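You operate a simulated robot arm through the tools that you are given. There is no shell and no other tool. Be economical: measure what you need, move in short steps, check, and stop when the job is done.

Carry out the task below with a simulated two-armed robot. There is one attempt and no reset: what you move stays moved.

TASK
Turn the drops dial to 10 drops. Put the vacuum nozzle on the long bench right of the vacuum. Close the debris drawer. Press the press zero key two times. Take the black pad from the steel table and leave it on top of the 75 mm spacer. Put the filter that says "WET" from the grey island bench on the trolley top and the filter that says "DRY" on the steel table. Open the grey bin lid. The order is free. Set down upright: vacuum nozzle, filter.
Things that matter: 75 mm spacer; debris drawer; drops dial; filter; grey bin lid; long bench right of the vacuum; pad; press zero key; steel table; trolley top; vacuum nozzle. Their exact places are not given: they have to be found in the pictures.

The check looks at the end state, three seconds after you hand in, the way a careful person would. Anything else that was tipped, shoved, dropped, spilled or broken makes it a failure. A push-on lid holds only when it is set on centred and level and pressed home; a screw cap is set on level and turned clockwise until tight.

THE ROBOT
Two 7-joint arms with fingered hands on one trunk, on a base that drives. Base frame: it is fixed to the floor where the robot stands at the start and does not move with it; the origin is under the middle of the robot, x ahead of it, y to its left, z up; the surface under the hand at the start is at about z = 0.86. Lengths are in m, angles in rad, forces in N, time in s.
The left shoulder is at the start at [0.011, 0.152, 1.355], the right one opposite. With the tool pointing down near the work surface each hand reaches from about 0.1 to 0.72 m from the robot's upright axis, wherever it stands, measured 20 degrees to its own side. Places, roughly: 75 mm spacer [-2.25, -2.25, 1]; debris drawer [-0.3, -2.7, 0.2]; drops dial [0.7, 0.2, 1]; filter [-3.75, -2.5, 1]; grey bin lid [-1.6, 0.8, 0.5]; long bench right of the vacuum [0.6, -1.4, 0.9]; pad [-2, -2.5, 0.75]; press zero key [-0.2, -2.9, 1.2]; steel table [-2, -1.8, 0.8]; trolley top [-2.7, -5.2, 0.8]; vacuum nozzle (9x10x12 cm) [0.5, -0.6, 0.9]. Payload 3.8 kg a hand.
Tool frame (each hand has its own): the origin (TCP) lies between the finger pads and is the grasp point; the fingertips stand 0.03 m ahead of it; z points along the fingers, y is the line along which they close. Largest opening 0.104 m; the body of the gripper starts 0.035 m behind the TCP. The gripper is a hand of 5 fingers: y runs from the thumb to the fingers, the wrist lies at [-0.015, -0.104, -0.178] in the tool frame, and closing takes about 1.5 s.
Orientation is that of the tool frame in the base frame, as [roll, pitch, yaw] about the fixed x, y, z axes, in that order (R = Rz(yaw) Ry(pitch) Rx(roll)). With the fingers straight down and the wrist toward the robot, the tool's x, y and z point along [0, 1, 0], [1, 0, 0] and [0, 0, -1] of the base frame.

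THE INTERFACE
- The arms move only by the tool move_arm. It takes "left_rows", "right_rows" or both (then of equal length, played together; a hand with none holds still); each is a list of rows, each a list of 7 numbers: the turn, a rotation vector about the tool's x, y, z in rad, then the shift along the tool's x, y, z in m, then the opening, from 0 (shut) to 1 (fully open). In form: [[rx, ry, rz, dx, dy, dz, jaw], ...]. A call has 1 to 10 rows; each row is the pose to reach, as a shift and turn from the pose commanded when the call began, along the tool's axes at that moment. Each row takes 0.2 s and may step no farther than 0.05 m and 0.15 rad from the row before; otherwise, or with a gripper value out of range, the whole call is refused. A pose out of reach is approached as far as the arm can. The call stops where the force on the tool passes 40 N (or 10 N more than at its start, if that is more) or the arm is blocked; 0.2 s more then pass. The fingers move at their own pace (about 0.072 m/s each) and stop on an object; they squeeze with about 29 N. The grip force told is the motor's: it shows also when the fingers shut on nothing. Time passes only in rows, and 0.2 s behind the last, so rows that repeat a pose let the fingers close. The reply holds the time, the measured pose of the TCP, the force on the tool along the base axes, the opening and the grip force, in the units named above and with some noise, with the torque about the TCP (base axes, N m) and any sound that the robot's microphone picked up.
- Cameras (640 x 400 px; columns grow to the right, rows downward): "scene" is now at [0.0901, -0.0145, 1.5137]; the picture's right is [-0.15, -0.99, 0.00], its down [-0.50, 0.08, -0.86] and it looks along [0.85, -0.13, -0.51] (base axes); focal length 295 px, centre (320, 200). "left" rides on the left gripper at [-0.08, -0.078, -0.141] in its tool frame; the picture's right is [-0.78, -0.30, 0.56], its down [0.53, -0.78, 0.33] and it looks along [0.33, 0.56, 0.76] (tool axes); focal length 247 px, centre (320, 200). "right" rides on the right gripper at [0.08, -0.078, -0.141] in its tool frame; the picture's right is [-0.78, 0.30, -0.56], its down [-0.53, -0.78, 0.33] and it looks along [-0.33, 0.56, 0.76] (tool axes); focal length 247 px, centre (320, 200).
- get_image(camera): a new picture of that camera. It takes no simulated time.
- lift_body(by): slides the trunk up (or, below 0, down) by that many m; the arms and the scene camera ride with it, the base frame stays. It gives what a move gives, with no picture.
- steer(legs): drives the robot by 1 to 6 legs, each [ahead, left, turn to the left] in m, m and rad, along the robot's own axes; the way and the turn of a leg run together, so that a leg with both is an arc; at most 1.5 m and 3.142 rad a leg. The arms and the cameras ride along, it lands a little off, and it stops where it bumps. It gives what a move gives.
- set_grasp(shape, hand): the hand has 5 fingers and takes this shape, open, in about a second: jaw (thumb against the fingers, like two jaws); tri (thumb and two fingers); tip (a fingertip pinch); poke (one finger out to press); point (the index stretched); flat (the hand flat); cup (the hand cupped); fist (a fist). The gripper value then closes the fingers along that shape, each until it touches; the sizes above hold for jaw. It gives what a move gives, with no picture.
- head_to(pan, tilt): turns the head with the scene camera to pan (to the left, within 1.396 rad either way) and tilt (down, from -0.506 to 1.204), counted from straight ahead of the robot. It gives what a move gives.
- measure_at(camera, pixels): there is no depth. For up to 12 entries [column, row, z] of the newest picture of that camera ("zoom" is the newest enlarged one), the place [x, y] in the base frame at which the ray of that pixel passes the height z, good to about 0.003 m. It takes no simulated time.
- close_up(camera, box): a new picture of the part [left, top, right, bottom] of that camera's present view, enlarged. It takes no simulated time.
- job_done(): hands the job in; it is judged then, once.

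Work in short steps. Measure before you move; look again where a grasp or a placing could have gone wrong, and mend it. You have 124 turns and 124 pictures in all, those below and enlarged ones among them. Open the grippers and draw the arms clear of the work before you hand the job in, unless the task says otherwise; then end with one line.

The tools are called after "Request:" by a JSON object that holds its "method" and its "body". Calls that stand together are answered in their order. move_arm: Moves the arms, as the interface text tells. Its arguments: {"type":"object","properties":{"left_rows":{"type":"array","items":{"type":"array","items":{"type":"number"}}},"right_rows":{"type":"array","items":{"type":"array","items":{"type":"number"}}}},"required":[]} The other tools are called the same way: lift_body (by) slides the trunk up or down; set_grasp (shape, hand) gives the hand a shape; steer (legs) drives the base; head_to (pan, tilt) turns the head that bears the scene camera; get_image (camera) takes a picture; measure_at (camera, pixels) gives the place at which the rays of pixels pass given heights; close_up (camera, box) takes an enlarged picture of a part of a camera's view; job_done () hands the job in.

At the start:

```text
time_s: 0.0
left_tcp_pos: [0.4896, 0.1307, 1.3175]
left_ee_rot: [-3.141, -0.001, 1.571]
left_force: [0.8, 0.0, -0.3]
left_torque: [0.03, -0.02, 0.02]
left_width: 0.1037
left_gripper_force: 0.0
left_shape: jaw
right_tcp_pos: [0.5257, -0.2521, 1.3351]
right_ee_rot: [-3.141, 0.0, 1.571]
right_force: [0.0, -0.2, -0.6]
right_torque: [0.02, -0.01, -0.01]
right_width: 0.1034
right_gripper_force: 0.1
right_shape: jaw
trunk travel left (down, up): [-0.425, 0.031]
robot x, y, heading: [-0.0017, 0.0005, 0.0]
head pan, tilt: [-0.155, 0.529]
```

scene: 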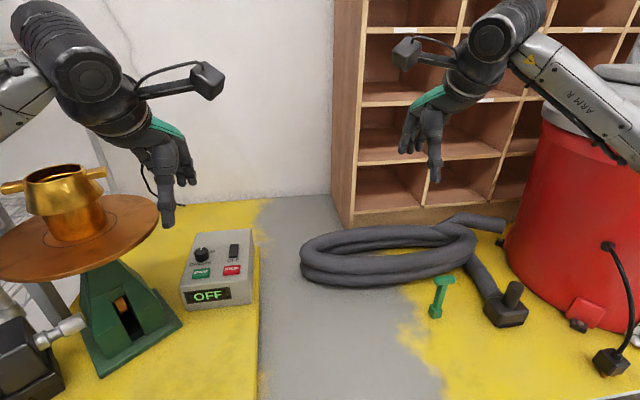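
right: 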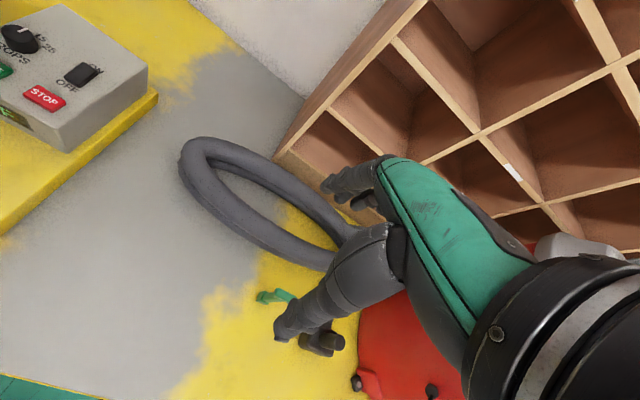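
left: 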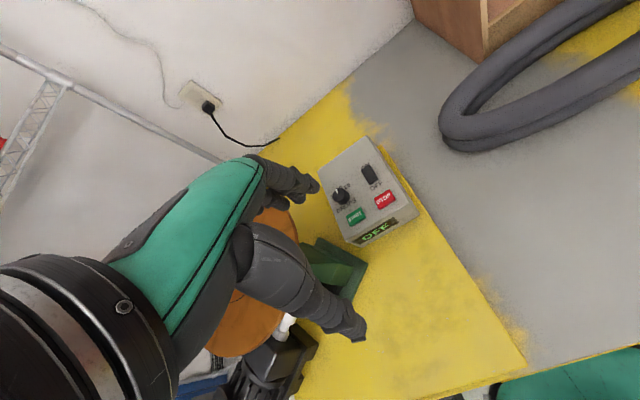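

The control box with the drops dial is near pixel (205,255) in the scene view. I zoom in on it and on the vacuum nozzle.

Request:
{"method": "close_up", "body": {"camera": "scene", "box": [170, 220, 270, 320]}}

Request:
{"method": "close_up", "body": {"camera": "left", "box": [310, 130, 420, 250]}}

Request:
{"method": "close_up", "body": {"camera": "scene", "box": [400, 200, 640, 400]}}

```text
4.00 times, centred on (220, 270) of scene
```

zoom: 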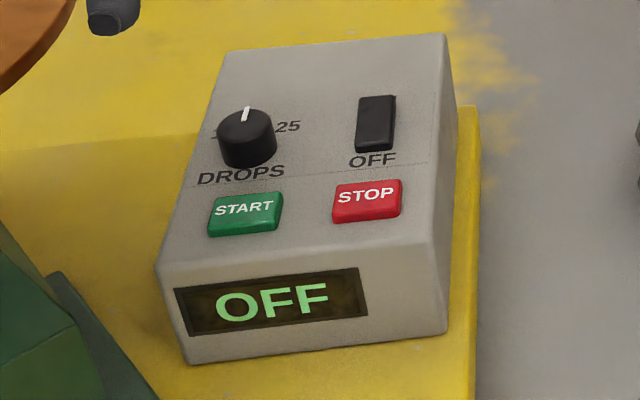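

```text
3.33 times, centred on (365, 190) of left
```

zoom: 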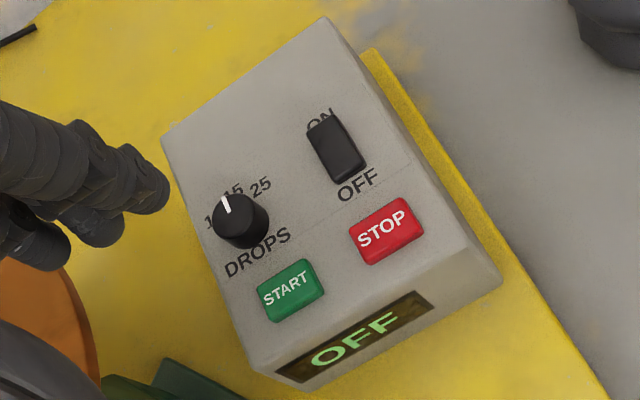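

```text
2.00 times, centred on (520, 300) of scene
```

zoom: 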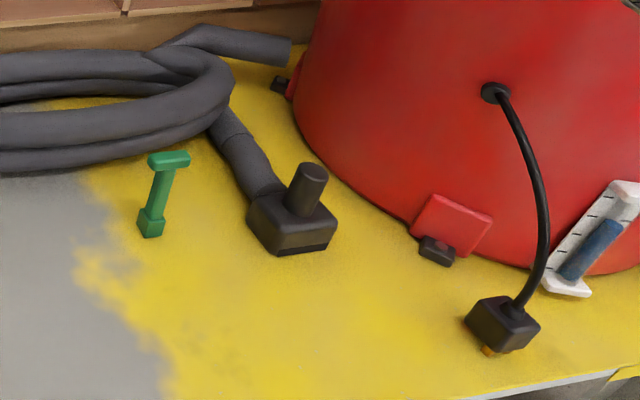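

The pointer is now at 15, with "1?" (likely 10) to its left. I triangulate the dial from both cameras, and get the nozzle positions too.

Request:
{"method": "measure_at", "body": {"camera": "scene", "pixels": [[202, 251, 0.9], [202, 251, 0.95], [202, 251, 1.0], [247, 231, 0.95], [195, 232, 0.95], [181, 291, 0.9], [250, 303, 0.88], [508, 318, 0.86], [514, 288, 0.98], [435, 315, 0.86]]}}

Request:
{"method": "measure_at", "body": {"camera": "left", "pixels": [[341, 194, 0.9], [341, 194, 0.95], [341, 194, 1.0], [366, 135, 0.95], [317, 172, 0.95], [343, 246, 0.9], [420, 214, 0.9]]}}

```text
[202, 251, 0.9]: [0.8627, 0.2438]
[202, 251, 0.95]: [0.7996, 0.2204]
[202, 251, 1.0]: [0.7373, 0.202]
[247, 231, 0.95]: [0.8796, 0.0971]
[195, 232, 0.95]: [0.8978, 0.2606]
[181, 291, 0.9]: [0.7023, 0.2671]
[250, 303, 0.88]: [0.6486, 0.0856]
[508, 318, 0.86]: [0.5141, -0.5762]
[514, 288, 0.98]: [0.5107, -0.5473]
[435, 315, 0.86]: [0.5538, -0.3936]
```

```text
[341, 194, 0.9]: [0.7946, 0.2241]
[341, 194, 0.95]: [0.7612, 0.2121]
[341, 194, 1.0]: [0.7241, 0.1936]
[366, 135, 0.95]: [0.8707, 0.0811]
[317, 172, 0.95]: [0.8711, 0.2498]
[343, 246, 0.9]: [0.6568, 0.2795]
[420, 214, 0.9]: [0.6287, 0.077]
```

Triangulation puts the dial top near [0.71, 0.19, 1.02]. I check the bench front edge to see whether I can drive closer.

Request:
{"method": "head_to", "body": {"pan": 0.15, "tilt": 0.95}}

Request:
{"method": "get_image", "body": {"camera": "scene"}}

```text
time_s: 0.9
left_tcp_pos: [0.4901, 0.1298, 1.3171]
left_ee_rot: [3.141, 0.0, 1.569]
left_force: [0.3, 0.0, -0.3]
left_torque: [0.01, -0.04, 0.03]
left_width: 0.1037
left_gripper_force: 0.1
left_shape: jaw
right_tcp_pos: [0.5258, -0.2519, 1.3346]
right_ee_rot: [-3.141, -0.001, 1.572]
right_force: [0.0, 0.2, -0.4]
right_torque: [0.03, -0.01, -0.02]
right_width: 0.1034
right_gripper_force: 0.1
right_shape: jaw
trunk travel left (down, up): [-0.425, 0.031]
robot x, y, heading: [-0.0032, 0.0, -0.001]
head pan, tilt: [0.15, 0.949]
```

```text
117 pictures are left
```

scene: 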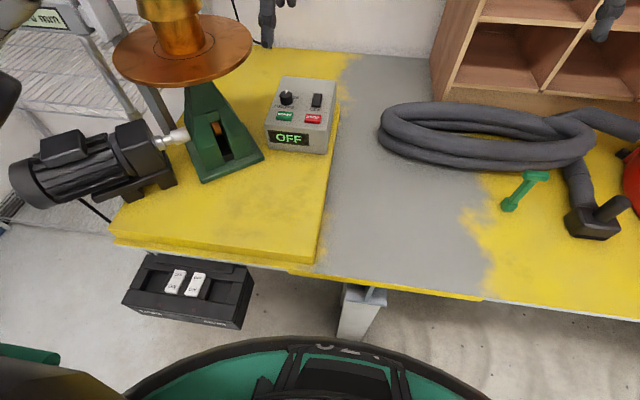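

I measure the bench edge, the hanging black box, and the robot's own base front in this view.

Request:
{"method": "measure_at", "body": {"camera": "scene", "pixels": [[318, 263, 0.88], [125, 300, 0.3], [240, 325, 0.3], [125, 300, 0.0], [240, 325, 0.0], [320, 340, 0.3], [320, 340, 0.1], [480, 297, 0.86], [287, 97, 1.02], [370, 295, 0.7]]}}

Request:
{"method": "close_up", "body": {"camera": "scene", "box": [260, 70, 350, 160]}}

```text
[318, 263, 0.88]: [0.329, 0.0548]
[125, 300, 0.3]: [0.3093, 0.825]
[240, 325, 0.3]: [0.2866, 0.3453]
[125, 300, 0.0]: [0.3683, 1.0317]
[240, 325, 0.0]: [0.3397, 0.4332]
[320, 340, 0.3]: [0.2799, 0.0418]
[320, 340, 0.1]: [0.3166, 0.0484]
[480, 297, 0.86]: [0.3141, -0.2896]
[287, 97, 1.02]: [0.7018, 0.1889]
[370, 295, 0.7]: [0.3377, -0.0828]
```

```text
4.44 times, centred on (305, 115) of scene
```

zoom: 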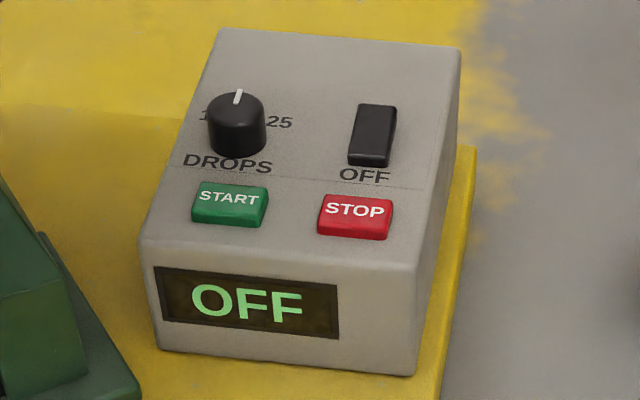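

The left hand can reach the dial from here. I bring it above so its camera sees the labels around the knob.

Request:
{"method": "move_arm", "body": {"left_rows": [[0, 0, 0, 0.01, 0.035, 0.0, 1], [0, 0, 0, 0.02, 0.07, 0.03, 1], [0, 0, 0, 0.03, 0.1, 0.06, 1], [0, 0, 0, 0.03, 0.12, 0.1, 1]]}}

Request:
{"method": "close_up", "body": {"camera": "left", "box": [240, 100, 480, 250]}}

```text
time_s: 1.9
left_tcp_pos: [0.6118, 0.1587, 1.2166]
left_ee_rot: [3.142, -0.001, 1.573]
left_force: [0.4, -0.1, 1.0]
left_torque: [-0.01, 0.01, -0.03]
left_width: 0.1038
left_gripper_force: 0.1
left_shape: jaw
right_tcp_pos: [0.5255, -0.2523, 1.3349]
right_ee_rot: [-3.141, 0.0, 1.571]
right_force: [0.1, 0.1, 0.4]
right_torque: [-0.03, 0.0, -0.01]
right_width: 0.1039
right_gripper_force: 0.1
right_shape: jaw
trunk travel left (down, up): [-0.425, 0.031]
robot x, y, heading: [-0.0025, -0.0008, 0.0]
head pan, tilt: [0.15, 0.949]
```

```text
2.67 times, centred on (360, 175) of left
```

zoom: 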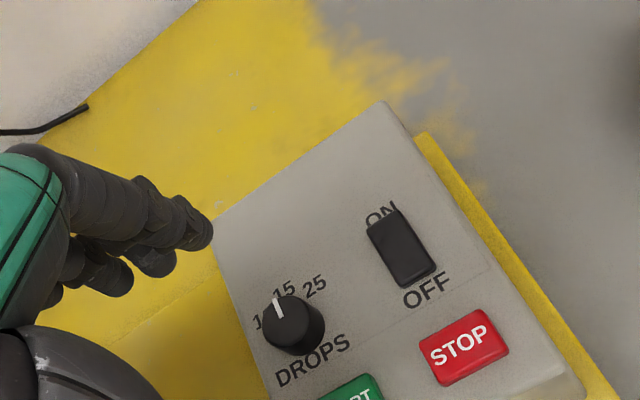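

The labels are 10 / 15 / 25. I zoom tighter to get the label angles.

Request:
{"method": "close_up", "body": {"camera": "left", "box": [315, 195, 375, 255]}}

```text
6.67 times, centred on (345, 225) of left
```

zoom: 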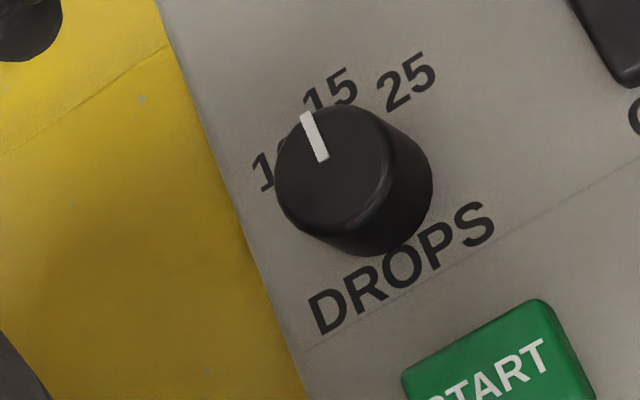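

I measure the knob top, pointer and labels on horizontal planes to get true angles and height.

Request:
{"method": "measure_at", "body": {"camera": "zoom", "pixels": [[332, 168, 1.0], [332, 168, 1.02], [332, 168, 1.04], [305, 116, 1.02], [322, 158, 1.02], [365, 192, 1.0], [330, 90, 1.0], [408, 82, 1.0], [262, 172, 1.0], [325, 315, 1.0], [475, 225, 1.0], [540, 305, 1.0]]}}

Request:
{"method": "measure_at", "body": {"camera": "scene", "pixels": [[286.1, 94.3, 1.0], [286.1, 94.3, 1.02], [286.1, 94.3, 1.04]]}}

```text
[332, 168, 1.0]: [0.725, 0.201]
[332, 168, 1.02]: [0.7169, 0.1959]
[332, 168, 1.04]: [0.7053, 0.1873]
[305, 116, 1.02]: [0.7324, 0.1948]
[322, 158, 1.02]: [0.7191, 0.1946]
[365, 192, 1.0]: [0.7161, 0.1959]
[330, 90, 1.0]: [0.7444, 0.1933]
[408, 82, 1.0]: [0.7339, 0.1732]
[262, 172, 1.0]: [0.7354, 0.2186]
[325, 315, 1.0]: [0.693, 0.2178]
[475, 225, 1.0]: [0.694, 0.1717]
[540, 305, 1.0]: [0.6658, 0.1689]
```

```text
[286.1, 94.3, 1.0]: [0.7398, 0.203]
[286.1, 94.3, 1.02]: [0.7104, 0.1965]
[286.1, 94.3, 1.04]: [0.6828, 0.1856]
```

Knob top is about [0.718, 0.197, 1.015]; diameter 31 mm; 10 lies about 50° counter-clockwise of 15. I set the tip pinch and check its look.

Request:
{"method": "set_grasp", "body": {"hand": "left", "shape": "tip"}}

Request:
{"method": "move_arm", "body": {"left_rows": [[0, 0, 0, 0.02, 0.04, 0.02, 1], [0, 0, 0, 0.036, 0.08, 0.06, 1], [0, 0, 0, 0.036, 0.104, 0.1, 1], [0, 0, 0, 0.036, 0.104, 0.13, 1], [0, 0, 0, 0.036, 0.104, 0.13, 1]]}}

Request:
{"method": "get_image", "body": {"camera": "left"}}

Request:
{"method": "get_image", "body": {"camera": "scene"}}

```text
time_s: 2.8
left_tcp_pos: [0.6103, 0.1586, 1.2172]
left_ee_rot: [3.14, 0.001, 1.572]
left_force: [0.1, -0.8, 0.9]
left_torque: [0.0, 0.0, 0.04]
left_width: 0.104
left_gripper_force: 0.1
left_shape: tip
right_tcp_pos: [0.5265, -0.252, 1.3353]
right_ee_rot: [3.14, -0.001, 1.57]
right_force: [0.1, 0.0, 0.3]
right_torque: [-0.01, -0.02, 0.02]
right_width: 0.1036
right_gripper_force: 0.2
right_shape: jaw
trunk travel left (down, up): [-0.425, 0.031]
robot x, y, heading: [-0.0026, 0.0012, -0.003]
head pan, tilt: [0.15, 0.949]
```

```text
refused: row 2 steps farther than a row can; nothing moved
```

```text
113 pictures are left
```

left: 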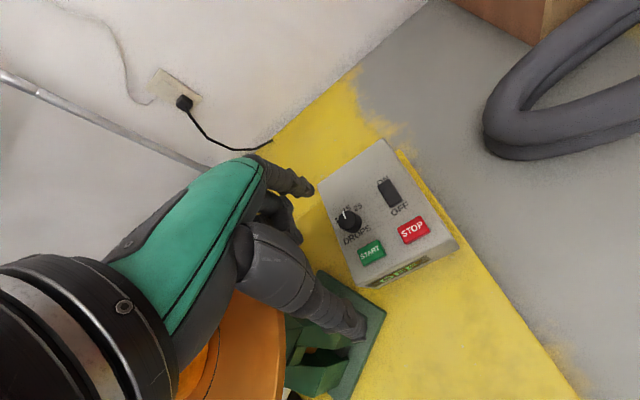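

```text
112 pictures are left
```

scene: 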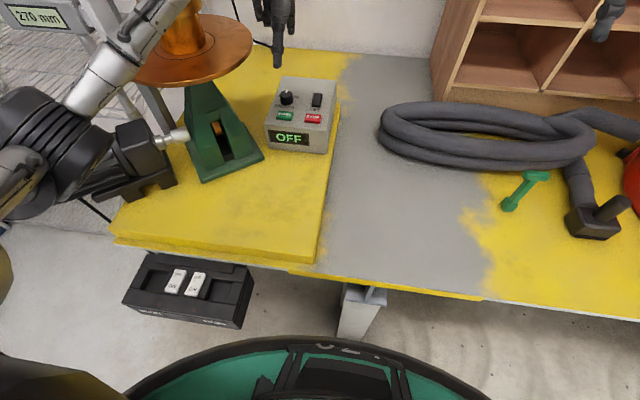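

The tip shape leaves index and thumb free. I move over the knob with smaller steps, staying above it.

Request:
{"method": "move_arm", "body": {"left_rows": [[0, 0, 0, 0.015, 0.03, 0.02, 1], [0, 0, 0, 0.03, 0.06, 0.045, 1], [0, 0, 0, 0.038, 0.09, 0.07, 1], [0, 0, 0, 0.038, 0.107, 0.1, 1], [0, 0, 0, 0.038, 0.107, 0.13, 1], [0, 0, 0, 0.038, 0.107, 0.13, 1]]}}

Request:
{"method": "get_image", "body": {"camera": "left"}}

Request:
{"method": "close_up", "body": {"camera": "scene", "box": [200, 20, 380, 170]}}

```text
time_s: 4.2
left_tcp_pos: [0.7189, 0.1955, 1.0886]
left_ee_rot: [3.139, -0.001, 1.566]
left_force: [7.2, -9.5, 11.7]
left_torque: [1.48, 1.62, 0.38]
left_width: 0.1039
left_gripper_force: 0.0
left_shape: tip
right_tcp_pos: [0.5261, -0.2553, 1.3333]
right_ee_rot: [-3.141, -0.001, 1.568]
right_force: [0.4, -0.4, -0.2]
right_torque: [0.03, -0.01, 0.03]
right_width: 0.1035
right_gripper_force: 0.1
right_shape: jaw
trunk travel left (down, up): [-0.425, 0.031]
robot x, y, heading: [-0.0028, -0.0031, 0.001]
head pan, tilt: [0.15, 0.949]
```

```text
111 pictures are left
```

left: 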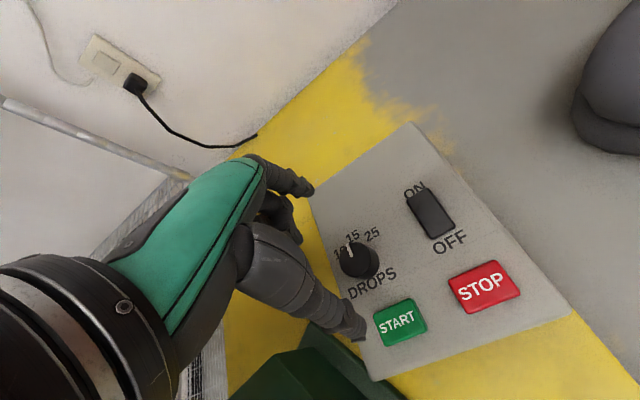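

```text
2.67 times, centred on (290, 95) of scene
```

zoom: 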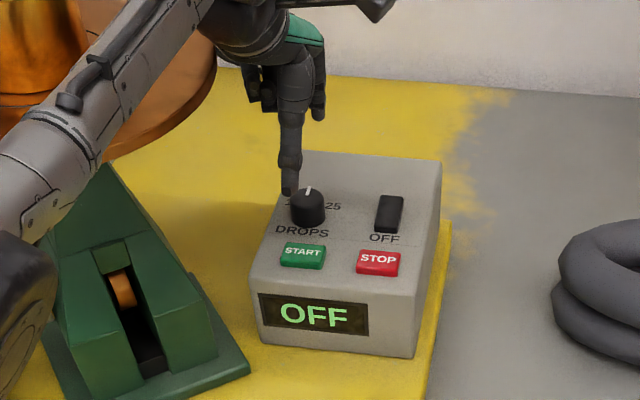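

The left wrist reports a contact (about 17 N), probably on the orange disc. I back up and check the disc.

Request:
{"method": "move_arm", "body": {"left_rows": [[0, 0, 0, -0.005, -0.005, -0.03, 1], [0, 0, 0, -0.01, -0.01, -0.06, 1], [0, 0, 0, -0.02, -0.02, -0.09, 1], [0, 0, 0, -0.02, -0.05, -0.12, 1]]}}

Request:
{"method": "head_to", "body": {"pan": 0.4, "tilt": 0.7}}

Request:
{"method": "get_image", "body": {"camera": "scene"}}

```text
time_s: 5.2
left_tcp_pos: [0.6646, 0.1805, 1.2098]
left_ee_rot: [-3.141, 0.001, 1.571]
left_force: [-0.2, 0.3, -0.6]
left_torque: [0.01, 0.0, -0.02]
left_width: 0.1037
left_gripper_force: 0.0
left_shape: tip
right_tcp_pos: [0.5245, -0.2506, 1.3352]
right_ee_rot: [-3.141, -0.001, 1.57]
right_force: [-0.6, -0.7, -0.4]
right_torque: [0.0, -0.04, -0.01]
right_width: 0.1037
right_gripper_force: 0.1
right_shape: jaw
trunk travel left (down, up): [-0.425, 0.031]
robot x, y, heading: [-0.0009, 0.0023, -0.002]
head pan, tilt: [0.15, 0.949]
```

```text
time_s: 6.0
left_tcp_pos: [0.6662, 0.1788, 1.2093]
left_ee_rot: [-3.141, 0.002, 1.571]
left_force: [0.1, 0.0, 0.1]
left_torque: [-0.01, 0.02, 0.0]
left_width: 0.1035
left_gripper_force: 0.1
left_shape: tip
right_tcp_pos: [0.5245, -0.2521, 1.3351]
right_ee_rot: [3.14, 0.0, 1.571]
right_force: [1.1, 0.1, 0.3]
right_torque: [-0.01, 0.0, 0.02]
right_width: 0.1035
right_gripper_force: 0.1
right_shape: jaw
trunk travel left (down, up): [-0.425, 0.031]
robot x, y, heading: [-0.0026, 0.0019, -0.004]
head pan, tilt: [0.4, 0.7]
```

```text
109 pictures are left
```

scene: 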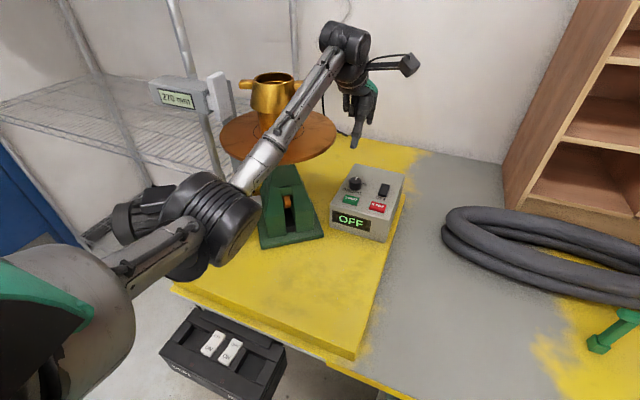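

The disc and brass piece stand as before; the forearm had touched the disc. I will use the right hand instead: retract the left arm, shape the right hand, and shift the base left.

Request:
{"method": "move_arm", "body": {"left_rows": [[0, 0, 0, 0, -0.02, -0.04, 1], [0, 0, 0, 0, -0.06, -0.06, 1], [0, 0, 0, 0, -0.1, -0.08, 1], [0, 0, 0, 0, -0.14, -0.09, 1], [0, 0, 0, 0, -0.18, -0.1, 1], [0, 0, 0, 0, -0.22, -0.1, 1], [0, 0, 0, 0, -0.26, -0.1, 1], [0, 0, 0, 0, -0.3, -0.1, 1]]}}

Request:
{"method": "set_grasp", "body": {"hand": "right", "shape": "tip"}}

Request:
{"method": "steer", "body": {"legs": [[0, 0.15, 0]]}}

Request:
{"method": "get_image", "body": {"camera": "scene"}}

```text
time_s: 7.8
left_tcp_pos: [0.3647, 0.1812, 1.3068]
left_ee_rot: [3.141, 0.001, 1.571]
left_force: [-0.3, 0.2, 0.5]
left_torque: [0.0, 0.0, 0.0]
left_width: 0.1039
left_gripper_force: 0.1
left_shape: tip
right_tcp_pos: [0.523, -0.251, 1.3353]
right_ee_rot: [3.141, -0.001, 1.571]
right_force: [0.4, -0.2, -0.7]
right_torque: [0.01, -0.02, 0.03]
right_width: 0.1035
right_gripper_force: 0.0
right_shape: jaw
trunk travel left (down, up): [-0.425, 0.031]
robot x, y, heading: [-0.0016, 0.0011, -0.0]
head pan, tilt: [0.4, 0.7]
```

```text
time_s: 8.7
left_tcp_pos: [0.3683, 0.1807, 1.3076]
left_ee_rot: [3.141, 0.0, 1.571]
left_force: [-0.5, 0.1, -0.2]
left_torque: [0.0, -0.01, -0.05]
left_width: 0.104
left_gripper_force: 0.1
left_shape: tip
right_tcp_pos: [0.5263, -0.2515, 1.3351]
right_ee_rot: [-3.14, -0.001, 1.571]
right_force: [0.8, -0.6, 0.2]
right_torque: [0.02, 0.02, 0.03]
right_width: 0.1035
right_gripper_force: 0.2
right_shape: tip
trunk travel left (down, up): [-0.425, 0.031]
robot x, y, heading: [-0.0016, 0.0019, -0.003]
head pan, tilt: [0.4, 0.7]
```

```text
time_s: 10.0
left_tcp_pos: [0.3672, 0.3298, 1.3092]
left_ee_rot: [-3.141, -0.003, 1.571]
left_force: [0.6, -0.2, -0.4]
left_torque: [-0.01, -0.02, 0.0]
left_width: 0.1039
left_gripper_force: 0.0
left_shape: tip
right_tcp_pos: [0.5249, -0.1029, 1.3333]
right_ee_rot: [3.141, -0.001, 1.569]
right_force: [-0.4, 0.0, 1.2]
right_torque: [0.01, 0.0, 0.05]
right_width: 0.1037
right_gripper_force: 0.0
right_shape: tip
trunk travel left (down, up): [-0.425, 0.031]
robot x, y, heading: [0.0041, 0.153, -0.0]
head pan, tilt: [0.4, 0.7]
```

```text
108 pictures are left
```

scene: 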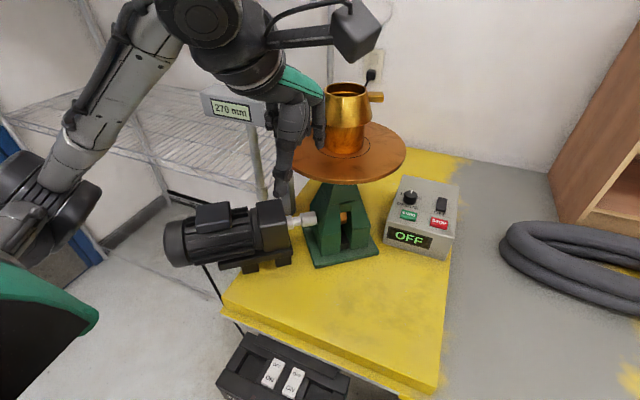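

Everything is clear. I bring the right hand horizontally over the knob, then down a bit, yawed slightly counter-clockwise.

Request:
{"method": "move_arm", "body": {"right_rows": [[0, 0, -0.1, 0.037, 0.024, 0, 1], [0, 0, -0.2, 0.074, 0.048, 0, 1], [0, 0, -0.26, 0.112, 0.072, 0, 1], [0, 0, -0.26, 0.15, 0.096, 0, 1], [0, 0, -0.26, 0.187, 0.12, 0, 1], [0, 0, -0.26, 0.225, 0.144, 0, 1], [0, 0, -0.26, 0.262, 0.168, 0, 1], [0, 0, -0.26, 0.3, 0.193, 0, 1], [0, 0, -0.26, 0.3, 0.193, 0.05, 1], [0, 0, -0.26, 0.3, 0.193, 0.1, 1]]}}

Request:
{"method": "move_arm", "body": {"right_rows": [[0, 0, 0, 0, 0, 0.05, 1], [0, 0, 0, 0, 0, 0.1, 1], [0, 0, 0, 0, 0, 0.14, 1]]}}

Request:
{"method": "get_image", "body": {"camera": "right"}}

Request:
{"method": "get_image", "body": {"camera": "scene"}}

```text
time_s: 12.2
left_tcp_pos: [0.3687, 0.3344, 1.3078]
left_ee_rot: [-3.139, 0.002, 1.57]
left_force: [-0.6, 0.0, 0.8]
left_torque: [-0.02, 0.01, 0.0]
left_width: 0.1038
left_gripper_force: 0.0
left_shape: tip
right_tcp_pos: [0.6852, 0.1888, 1.2662]
right_ee_rot: [-3.138, 0.001, 1.83]
right_force: [-0.2, 0.9, 0.1]
right_torque: [0.01, -0.01, -0.01]
right_width: 0.1041
right_gripper_force: 0.0
right_shape: tip
right hand out of reach, approached as far as the arm can: row 7, 8, 9, 10
trunk travel left (down, up): [-0.425, 0.031]
robot x, y, heading: [0.0021, 0.1548, 0.004]
head pan, tilt: [0.4, 0.7]
```

```text
time_s: 13.0
left_tcp_pos: [0.3677, 0.3328, 1.3074]
left_ee_rot: [3.141, 0.0, 1.571]
left_force: [-0.7, -1.3, 0.9]
left_torque: [0.0, 0.03, -0.05]
left_width: 0.1038
left_gripper_force: 0.0
left_shape: tip
right_tcp_pos: [0.6866, 0.1884, 1.1269]
right_ee_rot: [-3.141, 0.002, 1.83]
right_force: [0.3, -0.3, -0.4]
right_torque: [0.01, -0.01, 0.02]
right_width: 0.104
right_gripper_force: 0.0
right_shape: tip
trunk travel left (down, up): [-0.425, 0.031]
robot x, y, heading: [0.0008, 0.1509, 0.001]
head pan, tilt: [0.4, 0.7]
```

```text
107 pictures are left
```

right: 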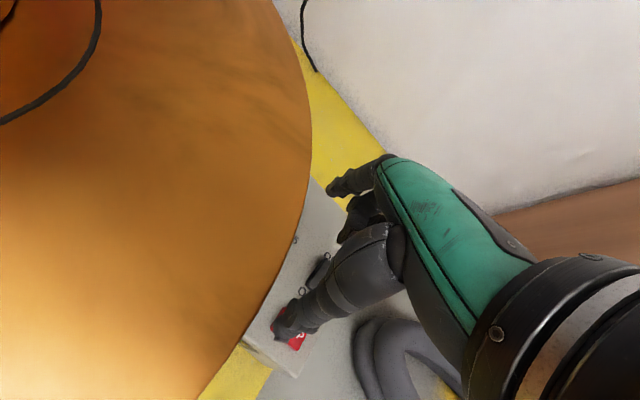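

```text
106 pictures are left
```

scene: 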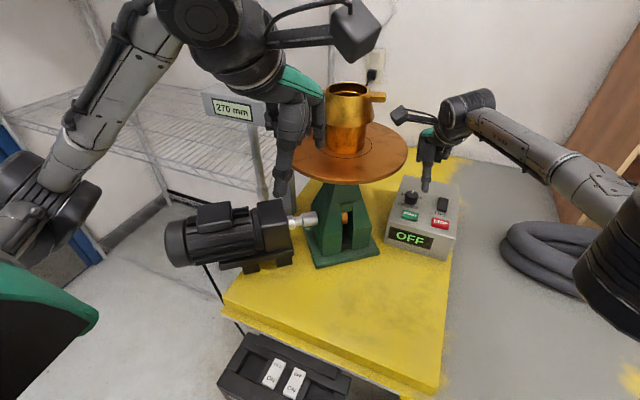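

The right hand's camera passes close to the disc. I measure the disc edge from the scene, right and left cameras to know the clearance.

Request:
{"method": "get_image", "body": {"camera": "left"}}

Request:
{"method": "measure_at", "body": {"camera": "scene", "pixels": [[407, 155, 1.05], [407, 155, 1.1], [407, 155, 1.15], [350, 184, 1.05], [350, 184, 1.1], [350, 184, 1.15], [290, 163, 1.1], [360, 124, 1.1]]}}

Request:
{"method": "measure_at", "body": {"camera": "right", "pixels": [[311, 130, 1.05], [311, 130, 1.1], [300, 220, 1.05], [300, 220, 1.1], [275, 280, 1.05], [275, 280, 1.1], [275, 10, 1.05], [275, 10, 1.1]]}}

```text
105 pictures are left
```

left: 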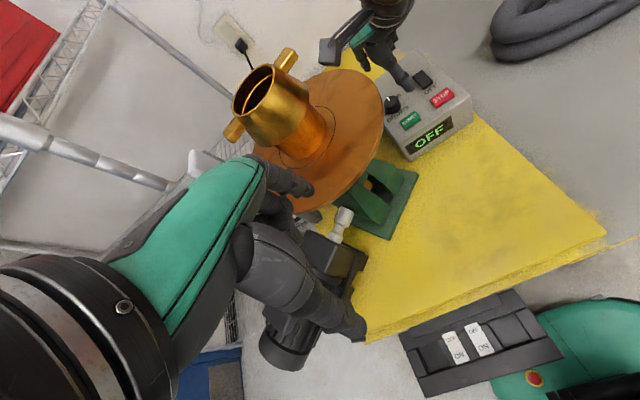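

```text
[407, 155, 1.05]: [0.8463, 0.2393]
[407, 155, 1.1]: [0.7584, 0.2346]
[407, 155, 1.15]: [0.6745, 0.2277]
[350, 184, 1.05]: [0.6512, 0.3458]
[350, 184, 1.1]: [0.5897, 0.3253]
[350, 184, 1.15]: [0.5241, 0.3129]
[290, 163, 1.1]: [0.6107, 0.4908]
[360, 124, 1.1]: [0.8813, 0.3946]
```

```text
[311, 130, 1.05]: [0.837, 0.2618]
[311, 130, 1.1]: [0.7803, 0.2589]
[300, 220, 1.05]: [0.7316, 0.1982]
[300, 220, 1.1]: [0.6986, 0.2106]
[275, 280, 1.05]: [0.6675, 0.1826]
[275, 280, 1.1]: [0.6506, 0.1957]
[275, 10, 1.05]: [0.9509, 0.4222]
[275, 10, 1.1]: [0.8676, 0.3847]
```

The disc (z≈1.14) overhangs close to the dial, so a vertical hand would hit it. I'll approach tilted from the right, with the trunk lower for reach. First I back the right hand off and raise the left.

Request:
{"method": "move_arm", "body": {"right_rows": [[0, 0, 0, -0.015, -0.01, -0.04, 1], [0, 0, 0.0, -0.04, -0.03, -0.07, 1], [0, 0, 0.05, -0.07, -0.055, -0.1, 1], [0, 0, 0.15, -0.1, -0.08, -0.12, 1], [0, 0, 0.26, -0.13, -0.1, -0.14, 1], [0, 0, 0.26, -0.144, -0.12, -0.15, 1]], "left_rows": [[0, 0, 0, 0, 0, -0.03, 1], [0, 0, 0, 0, -0.02, -0.06, 1], [0, 0, 0, 0, -0.04, -0.09, 1], [0, 0, 0, 0, -0.05, -0.1, 1], [0, 0, 0, 0, -0.05, -0.1, 1], [0, 0, 0, 0, -0.05, -0.1, 1]]}}

Request:
{"method": "lift_body", "body": {"by": -0.15}}

```text
time_s: 14.4
left_tcp_pos: [0.315, 0.3294, 1.4086]
left_ee_rot: [3.141, 0.0, 1.572]
left_force: [0.5, -0.2, -0.2]
left_torque: [0.01, -0.04, -0.04]
left_width: 0.1038
left_gripper_force: 0.1
left_shape: tip
right_tcp_pos: [0.606, 0.0168, 1.2771]
right_ee_rot: [3.141, -0.001, 1.568]
right_force: [-0.1, 0.4, -0.8]
right_torque: [0.02, -0.01, 0.0]
right_width: 0.1041
right_gripper_force: 0.1
right_shape: tip
trunk travel left (down, up): [-0.425, 0.031]
robot x, y, heading: [0.0012, 0.1505, 0.003]
head pan, tilt: [0.4, 0.7]
```

```text
time_s: 16.2
left_tcp_pos: [0.3171, 0.3329, 1.2575]
left_ee_rot: [3.141, 0.0, 1.572]
left_force: [0.5, -0.4, 0.3]
left_torque: [-0.01, -0.02, 0.01]
left_width: 0.1037
left_gripper_force: 0.0
left_shape: tip
right_tcp_pos: [0.6062, 0.0182, 1.1256]
right_ee_rot: [-3.141, 0.001, 1.57]
right_force: [0.5, -0.1, 0.1]
right_torque: [0.02, 0.02, 0.01]
right_width: 0.104
right_gripper_force: 0.1
right_shape: tip
trunk travel left (down, up): [-0.275, 0.181]
robot x, y, heading: [-0.0003, 0.1528, -0.0]
head pan, tilt: [0.4, 0.7]
```

Now I tilt the right hand by 0.7 rad so the fingers point down-left, staying in place.

Request:
{"method": "move_arm", "body": {"right_rows": [[0, 0.14, 0, 0, 0, -0.01, 1], [0, 0.28, 0, 0, 0, -0.02, 1], [0, 0.42, 0, 0, 0, -0.03, 1], [0, 0.56, 0, 0, 0, -0.04, 1], [0, 0.7, 0, 0, 0, -0.04, 1]]}}

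Request:
{"method": "move_arm", "body": {"right_rows": [[-0.096, 0, 0.115, 0, 0.02, 0, 1], [-0.19, 0, 0.23, 0, 0.04, 0, 1], [-0.28, 0, 0.335, 0, 0.05, 0, 1]]}}

Request:
{"method": "get_image", "body": {"camera": "right"}}

Request:
{"method": "get_image", "body": {"camera": "scene"}}

```text
time_s: 17.4
left_tcp_pos: [0.3175, 0.3318, 1.2578]
left_ee_rot: [3.142, 0.0, 1.57]
left_force: [-0.1, 0.5, -0.3]
left_torque: [0.04, 0.01, 0.0]
left_width: 0.1039
left_gripper_force: 0.1
left_shape: tip
right_tcp_pos: [0.605, 0.0161, 1.1653]
right_ee_rot: [-3.14, -0.702, 1.569]
right_force: [0.1, -0.6, 0.8]
right_torque: [-0.01, 0.0, 0.01]
right_width: 0.1043
right_gripper_force: 0.1
right_shape: tip
trunk travel left (down, up): [-0.275, 0.181]
robot x, y, heading: [0.0, 0.1543, -0.001]
head pan, tilt: [0.4, 0.7]
```

```text
time_s: 18.2
left_tcp_pos: [0.3179, 0.3329, 1.2586]
left_ee_rot: [-3.14, 0.0, 1.571]
left_force: [0.4, 0.3, -0.2]
left_torque: [0.02, 0.01, -0.04]
left_width: 0.1038
left_gripper_force: 0.1
left_shape: tip
right_tcp_pos: [0.655, 0.0185, 1.1642]
right_ee_rot: [-3.139, -0.699, 1.129]
right_force: [0.8, -0.1, -0.3]
right_torque: [0.03, 0.0, 0.01]
right_width: 0.1038
right_gripper_force: 0.1
right_shape: tip
trunk travel left (down, up): [-0.275, 0.181]
robot x, y, heading: [-0.0019, 0.1476, 0.001]
head pan, tilt: [0.4, 0.7]
```

```text
104 pictures are left
```

right: 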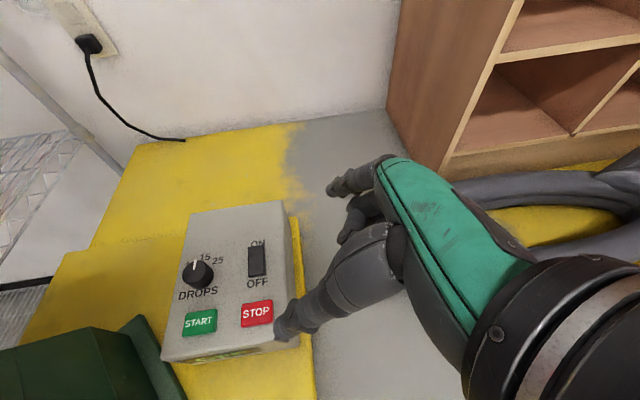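

```text
103 pictures are left
```

scene: 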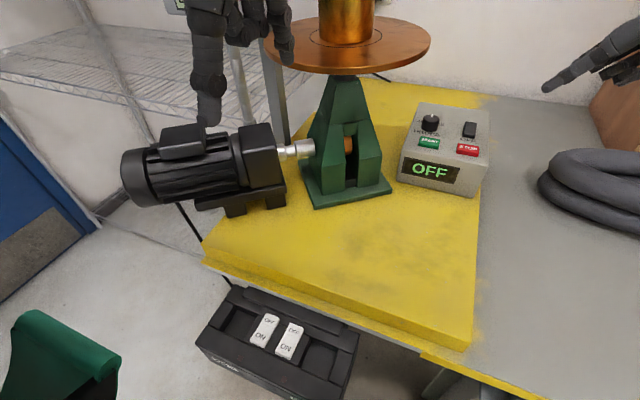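

Good views now. I refine the knob position with close-ups from both cameras.

Request:
{"method": "close_up", "body": {"camera": "scene", "box": [400, 90, 500, 150]}}

Request:
{"method": "close_up", "body": {"camera": "right", "box": [160, 230, 260, 310]}}

```text
6.40 times, centred on (450, 120) of scene
```

zoom: 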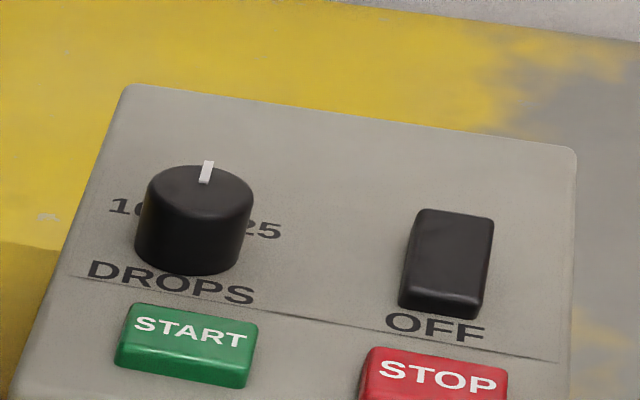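

```text
5.00 times, centred on (210, 270) of right
```

zoom: 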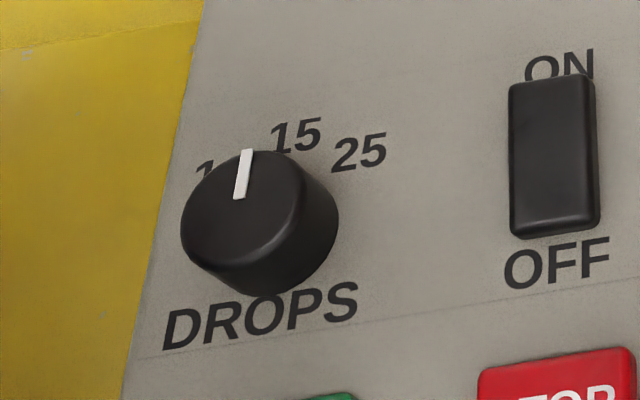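

Request:
{"method": "measure_at", "body": {"camera": "scene", "pixels": [[431.25, 118.9, 1.0], [431.25, 118.9, 1.02], [431.25, 118.9, 1.04], [429.4, 128, 0.98], [429.4, 128, 1.0]]}}

Request:
{"method": "measure_at", "body": {"camera": "right", "pixels": [[195.6, 271, 1.0], [195.6, 271, 1.02], [195.6, 271, 1.04], [199.6, 279, 0.98], [199.6, 279, 1.0], [205, 256.5, 1.0], [217.5, 260.5, 1.0], [187.5, 263.5, 1.0], [194.6, 260, 1.02], [193.6, 269, 1.02]]}}

```text
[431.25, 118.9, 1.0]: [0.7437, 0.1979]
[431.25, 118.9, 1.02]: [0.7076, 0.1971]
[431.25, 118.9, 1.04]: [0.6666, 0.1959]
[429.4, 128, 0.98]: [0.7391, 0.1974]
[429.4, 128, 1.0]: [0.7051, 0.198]
```

```text
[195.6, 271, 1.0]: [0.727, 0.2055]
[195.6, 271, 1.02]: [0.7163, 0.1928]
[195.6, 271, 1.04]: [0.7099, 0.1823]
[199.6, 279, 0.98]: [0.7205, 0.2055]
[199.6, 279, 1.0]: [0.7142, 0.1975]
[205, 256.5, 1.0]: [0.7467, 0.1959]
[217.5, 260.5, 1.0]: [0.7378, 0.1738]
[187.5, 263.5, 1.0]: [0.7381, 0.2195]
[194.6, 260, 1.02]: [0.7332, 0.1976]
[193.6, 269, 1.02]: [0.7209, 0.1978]
```

Knob: axis at (0.717, 0.197), top 1.014, panel 0.995. I go to a pre-grasp 7 cm back along the fingers, with the opening at 0.55.

Request:
{"method": "move_arm", "body": {"right_rows": [[0, 0, 0, 0.011, -0.005, 0.037, 0.55], [0, 0, 0, 0.021, -0.01, 0.075, 0.55], [0, 0, 0, 0.032, -0.015, 0.112, 0.55], [0, 0, 0, 0.0423, -0.0198, 0.149, 0.55], [0, 0, 0, 0.0423, -0.0198, 0.149, 0.55]]}}

Request:
{"method": "get_image", "body": {"camera": "right"}}

Request:
{"method": "close_up", "body": {"camera": "scene", "box": [360, 50, 560, 200]}}

```text
time_s: 19.4
left_tcp_pos: [0.3176, 0.3315, 1.2567]
left_ee_rot: [-3.141, 0.0, 1.572]
left_force: [0.5, -0.4, 0.0]
left_torque: [0.01, 0.02, 0.03]
left_width: 0.1038
left_gripper_force: 0.0
left_shape: tip
right_tcp_pos: [0.6924, 0.1423, 1.0771]
right_ee_rot: [-3.139, -0.7, 1.132]
right_force: [-1.1, -0.7, -0.1]
right_torque: [-0.01, -0.01, 0.0]
right_width: 0.0574
right_gripper_force: 0.0
right_shape: tip
trunk travel left (down, up): [-0.275, 0.181]
robot x, y, heading: [0.0008, 0.1505, -0.002]
head pan, tilt: [0.4, 0.7]
```

```text
100 pictures are left
```

right: 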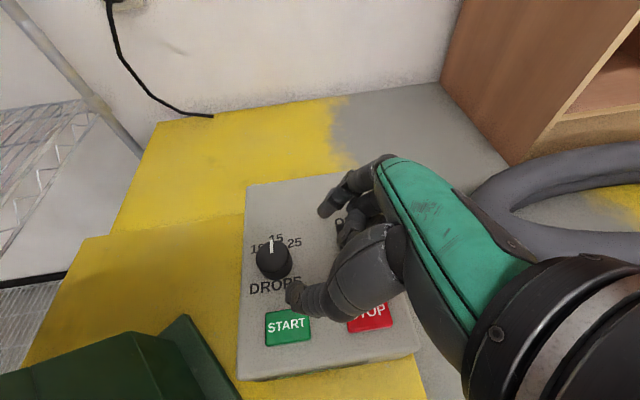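

```text
2.67 times, centred on (460, 125) of scene
```

zoom: 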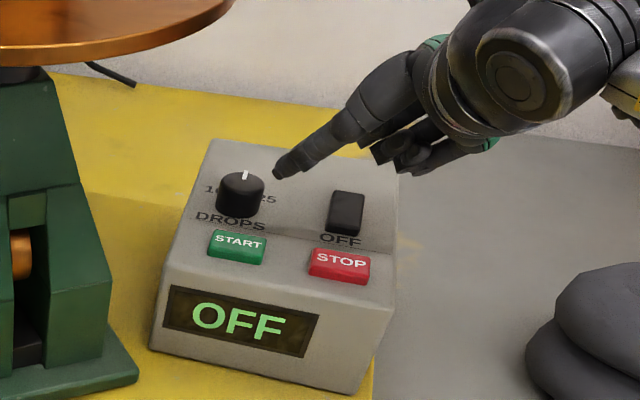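

The curled fingers may come near the rocker switch, so I advance 4 cm first and check.

Request:
{"method": "move_arm", "body": {"right_rows": [[0, 0, 0, 0, 0, 0.02, 0.55], [0, 0, 0, 0, 0, 0.04, 0.55]]}}

Request:
{"method": "close_up", "body": {"camera": "right", "box": [200, 150, 440, 350]}}

Request:
{"method": "close_up", "body": {"camera": "scene", "box": [400, 70, 520, 150]}}

```text
time_s: 20.0
left_tcp_pos: [0.318, 0.3327, 1.2567]
left_ee_rot: [-3.141, 0.001, 1.571]
left_force: [-0.2, 0.8, 0.6]
left_torque: [0.0, 0.01, 0.02]
left_width: 0.1035
left_gripper_force: 0.0
left_shape: tip
right_tcp_pos: [0.7034, 0.1652, 1.0472]
right_ee_rot: [-3.14, -0.696, 1.132]
right_force: [-0.5, 0.0, 0.1]
right_torque: [0.01, -0.01, 0.0]
right_width: 0.0578
right_gripper_force: 0.1
right_shape: tip
trunk travel left (down, up): [-0.275, 0.181]
robot x, y, heading: [-0.0009, 0.1516, 0.005]
head pan, tilt: [0.4, 0.7]
```

```text
2.00 times, centred on (320, 250) of right
```

zoom: 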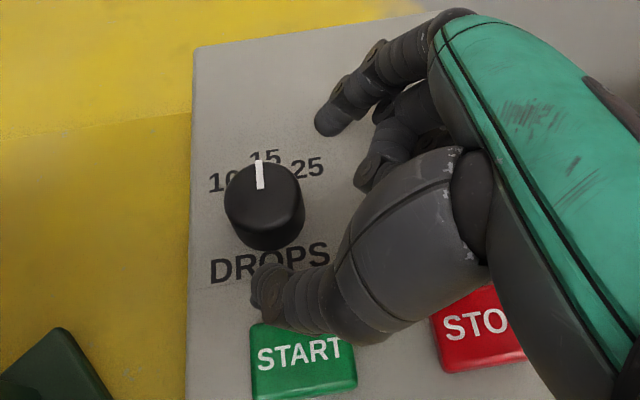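

```text
5.00 times, centred on (460, 110) of scene
```

zoom: 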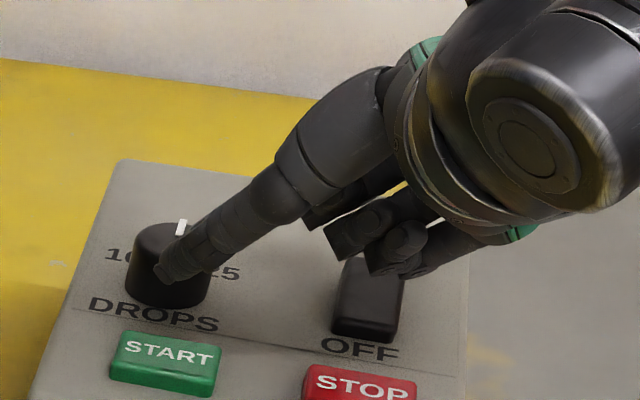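

The curled fingers are close above the rocker switch. I check from the left camera for the clearance.

Request:
{"method": "get_image", "body": {"camera": "left"}}

Request:
{"method": "close_up", "body": {"camera": "right", "box": [340, 180, 440, 260]}}

```text
96 pictures are left
```

left: 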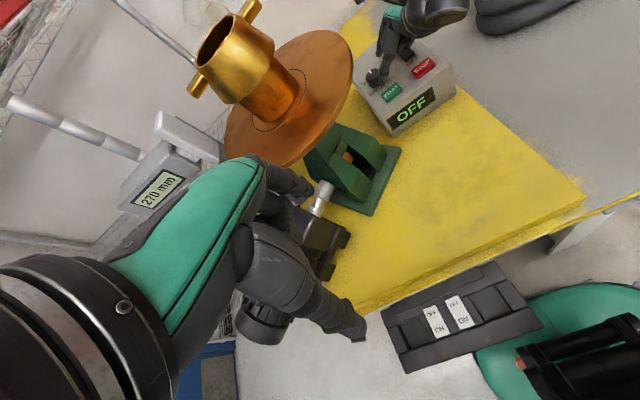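

```text
5.00 times, centred on (390, 220) of right
```

zoom: 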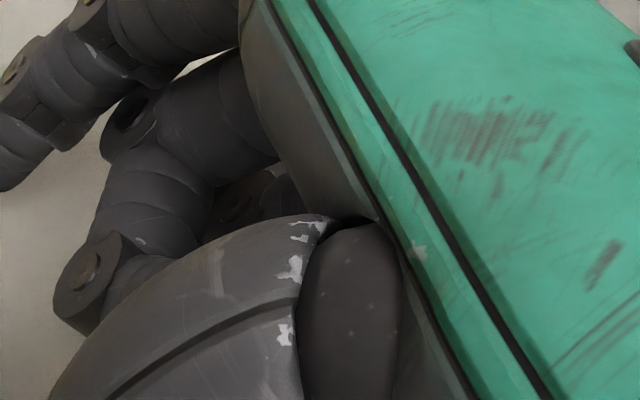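

Calculation: a smaller tilt (0.55 rad) lifts the curled fingers about 15 mm clear of the switch and still clears the disc. I rotate back by 0.15 and recheck.

Request:
{"method": "move_arm", "body": {"right_rows": [[0, 0, 0, 0.012, -0.001, -0.015, 0.55], [0, -0.148, 0, 0.012, -0.001, -0.008, 0.55]]}}

Request:
{"method": "move_arm", "body": {"right_rows": [[0, 0, 0, 0, 0, 0.02, 0.55]]}}

Request:
{"method": "close_up", "body": {"camera": "scene", "box": [400, 70, 520, 150]}}

Request:
{"method": "close_up", "body": {"camera": "right", "box": [200, 150, 440, 350]}}

```text
time_s: 20.6
left_tcp_pos: [0.3169, 0.3351, 1.2584]
left_ee_rot: [-3.141, 0.0, 1.571]
left_force: [0.0, -0.6, 0.3]
left_torque: [0.0, -0.01, -0.01]
left_width: 0.1039
left_gripper_force: 0.1
left_shape: tip
right_tcp_pos: [0.7041, 0.1706, 1.0608]
right_ee_rot: [-3.14, -0.547, 1.132]
right_force: [0.2, -0.4, 0.1]
right_torque: [-0.02, -0.01, 0.0]
right_width: 0.0576
right_gripper_force: 0.1
right_shape: tip
trunk travel left (down, up): [-0.275, 0.181]
robot x, y, heading: [-0.0007, 0.1538, -0.0]
head pan, tilt: [0.4, 0.7]
```

```text
time_s: 21.0
left_tcp_pos: [0.3178, 0.3338, 1.2568]
left_ee_rot: [-3.141, -0.002, 1.57]
left_force: [0.1, 0.4, -0.8]
left_torque: [0.01, -0.01, -0.02]
left_width: 0.1034
left_gripper_force: 0.1
left_shape: tip
right_tcp_pos: [0.7075, 0.1778, 1.0445]
right_ee_rot: [-3.139, -0.55, 1.131]
right_force: [0.1, 0.3, 0.3]
right_torque: [0.03, 0.0, 0.01]
right_width: 0.0575
right_gripper_force: 0.1
right_shape: tip
trunk travel left (down, up): [-0.275, 0.181]
robot x, y, heading: [0.0017, 0.1516, -0.001]
head pan, tilt: [0.4, 0.7]
```

```text
5.00 times, centred on (460, 110) of scene
```

zoom: 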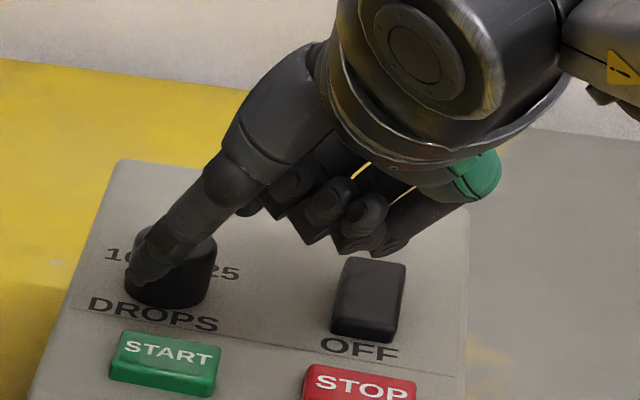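

```text
2.00 times, centred on (320, 250) of right
```

zoom: 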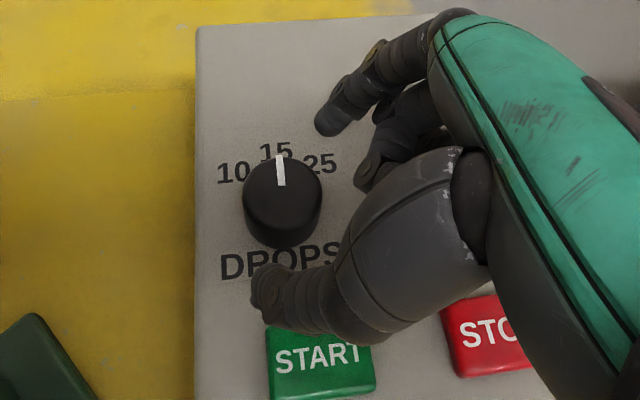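

Clear of the switch now. I advance 15 mm and close on the knob.

Request:
{"method": "move_arm", "body": {"right_rows": [[0, 0, 0, 0, 0, 0.008, 0.55], [0, 0, 0, 0, 0, 0.015, 0.55], [0, 0, 0, 0, 0, 0.015, 0.2], [0, 0, 0, 0, 0, 0.015, 0.1], [0, 0, 0, 0, 0, 0.015, 0.1], [0, 0, 0, 0, 0, 0.015, 0.1]]}}

Request:
{"method": "close_up", "body": {"camera": "right", "box": [200, 150, 440, 350]}}

Request:
{"method": "close_up", "body": {"camera": "scene", "box": [400, 70, 520, 150]}}

```text
time_s: 22.4
left_tcp_pos: [0.3171, 0.3328, 1.2568]
left_ee_rot: [3.141, 0.0, 1.57]
left_force: [1.5, -0.6, -1.1]
left_torque: [0.02, 0.02, -0.01]
left_width: 0.1038
left_gripper_force: 0.1
left_shape: tip
right_tcp_pos: [0.7141, 0.1846, 1.0325]
right_ee_rot: [-3.139, -0.55, 1.131]
right_force: [0.3, -0.8, -0.5]
right_torque: [-0.02, 0.0, -0.06]
right_width: 0.0258
right_gripper_force: 29.1
right_shape: tip
trunk travel left (down, up): [-0.275, 0.181]
robot x, y, heading: [-0.0027, 0.1547, -0.0]
head pan, tilt: [0.4, 0.7]
```

```text
2.00 times, centred on (320, 250) of right
```

zoom: 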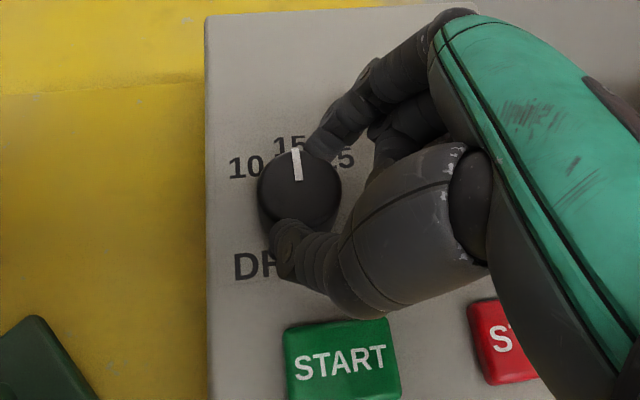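

```text
5.00 times, centred on (460, 110) of scene
```

zoom: 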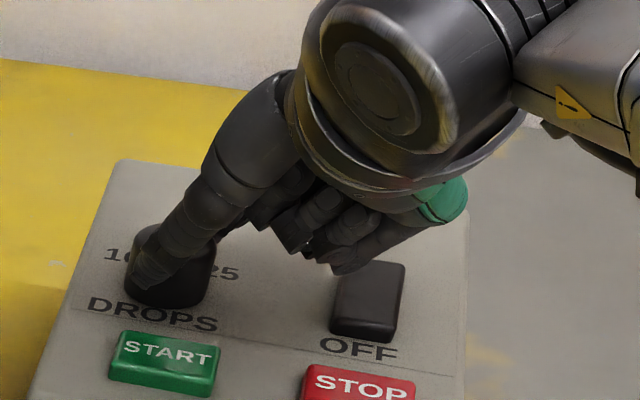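

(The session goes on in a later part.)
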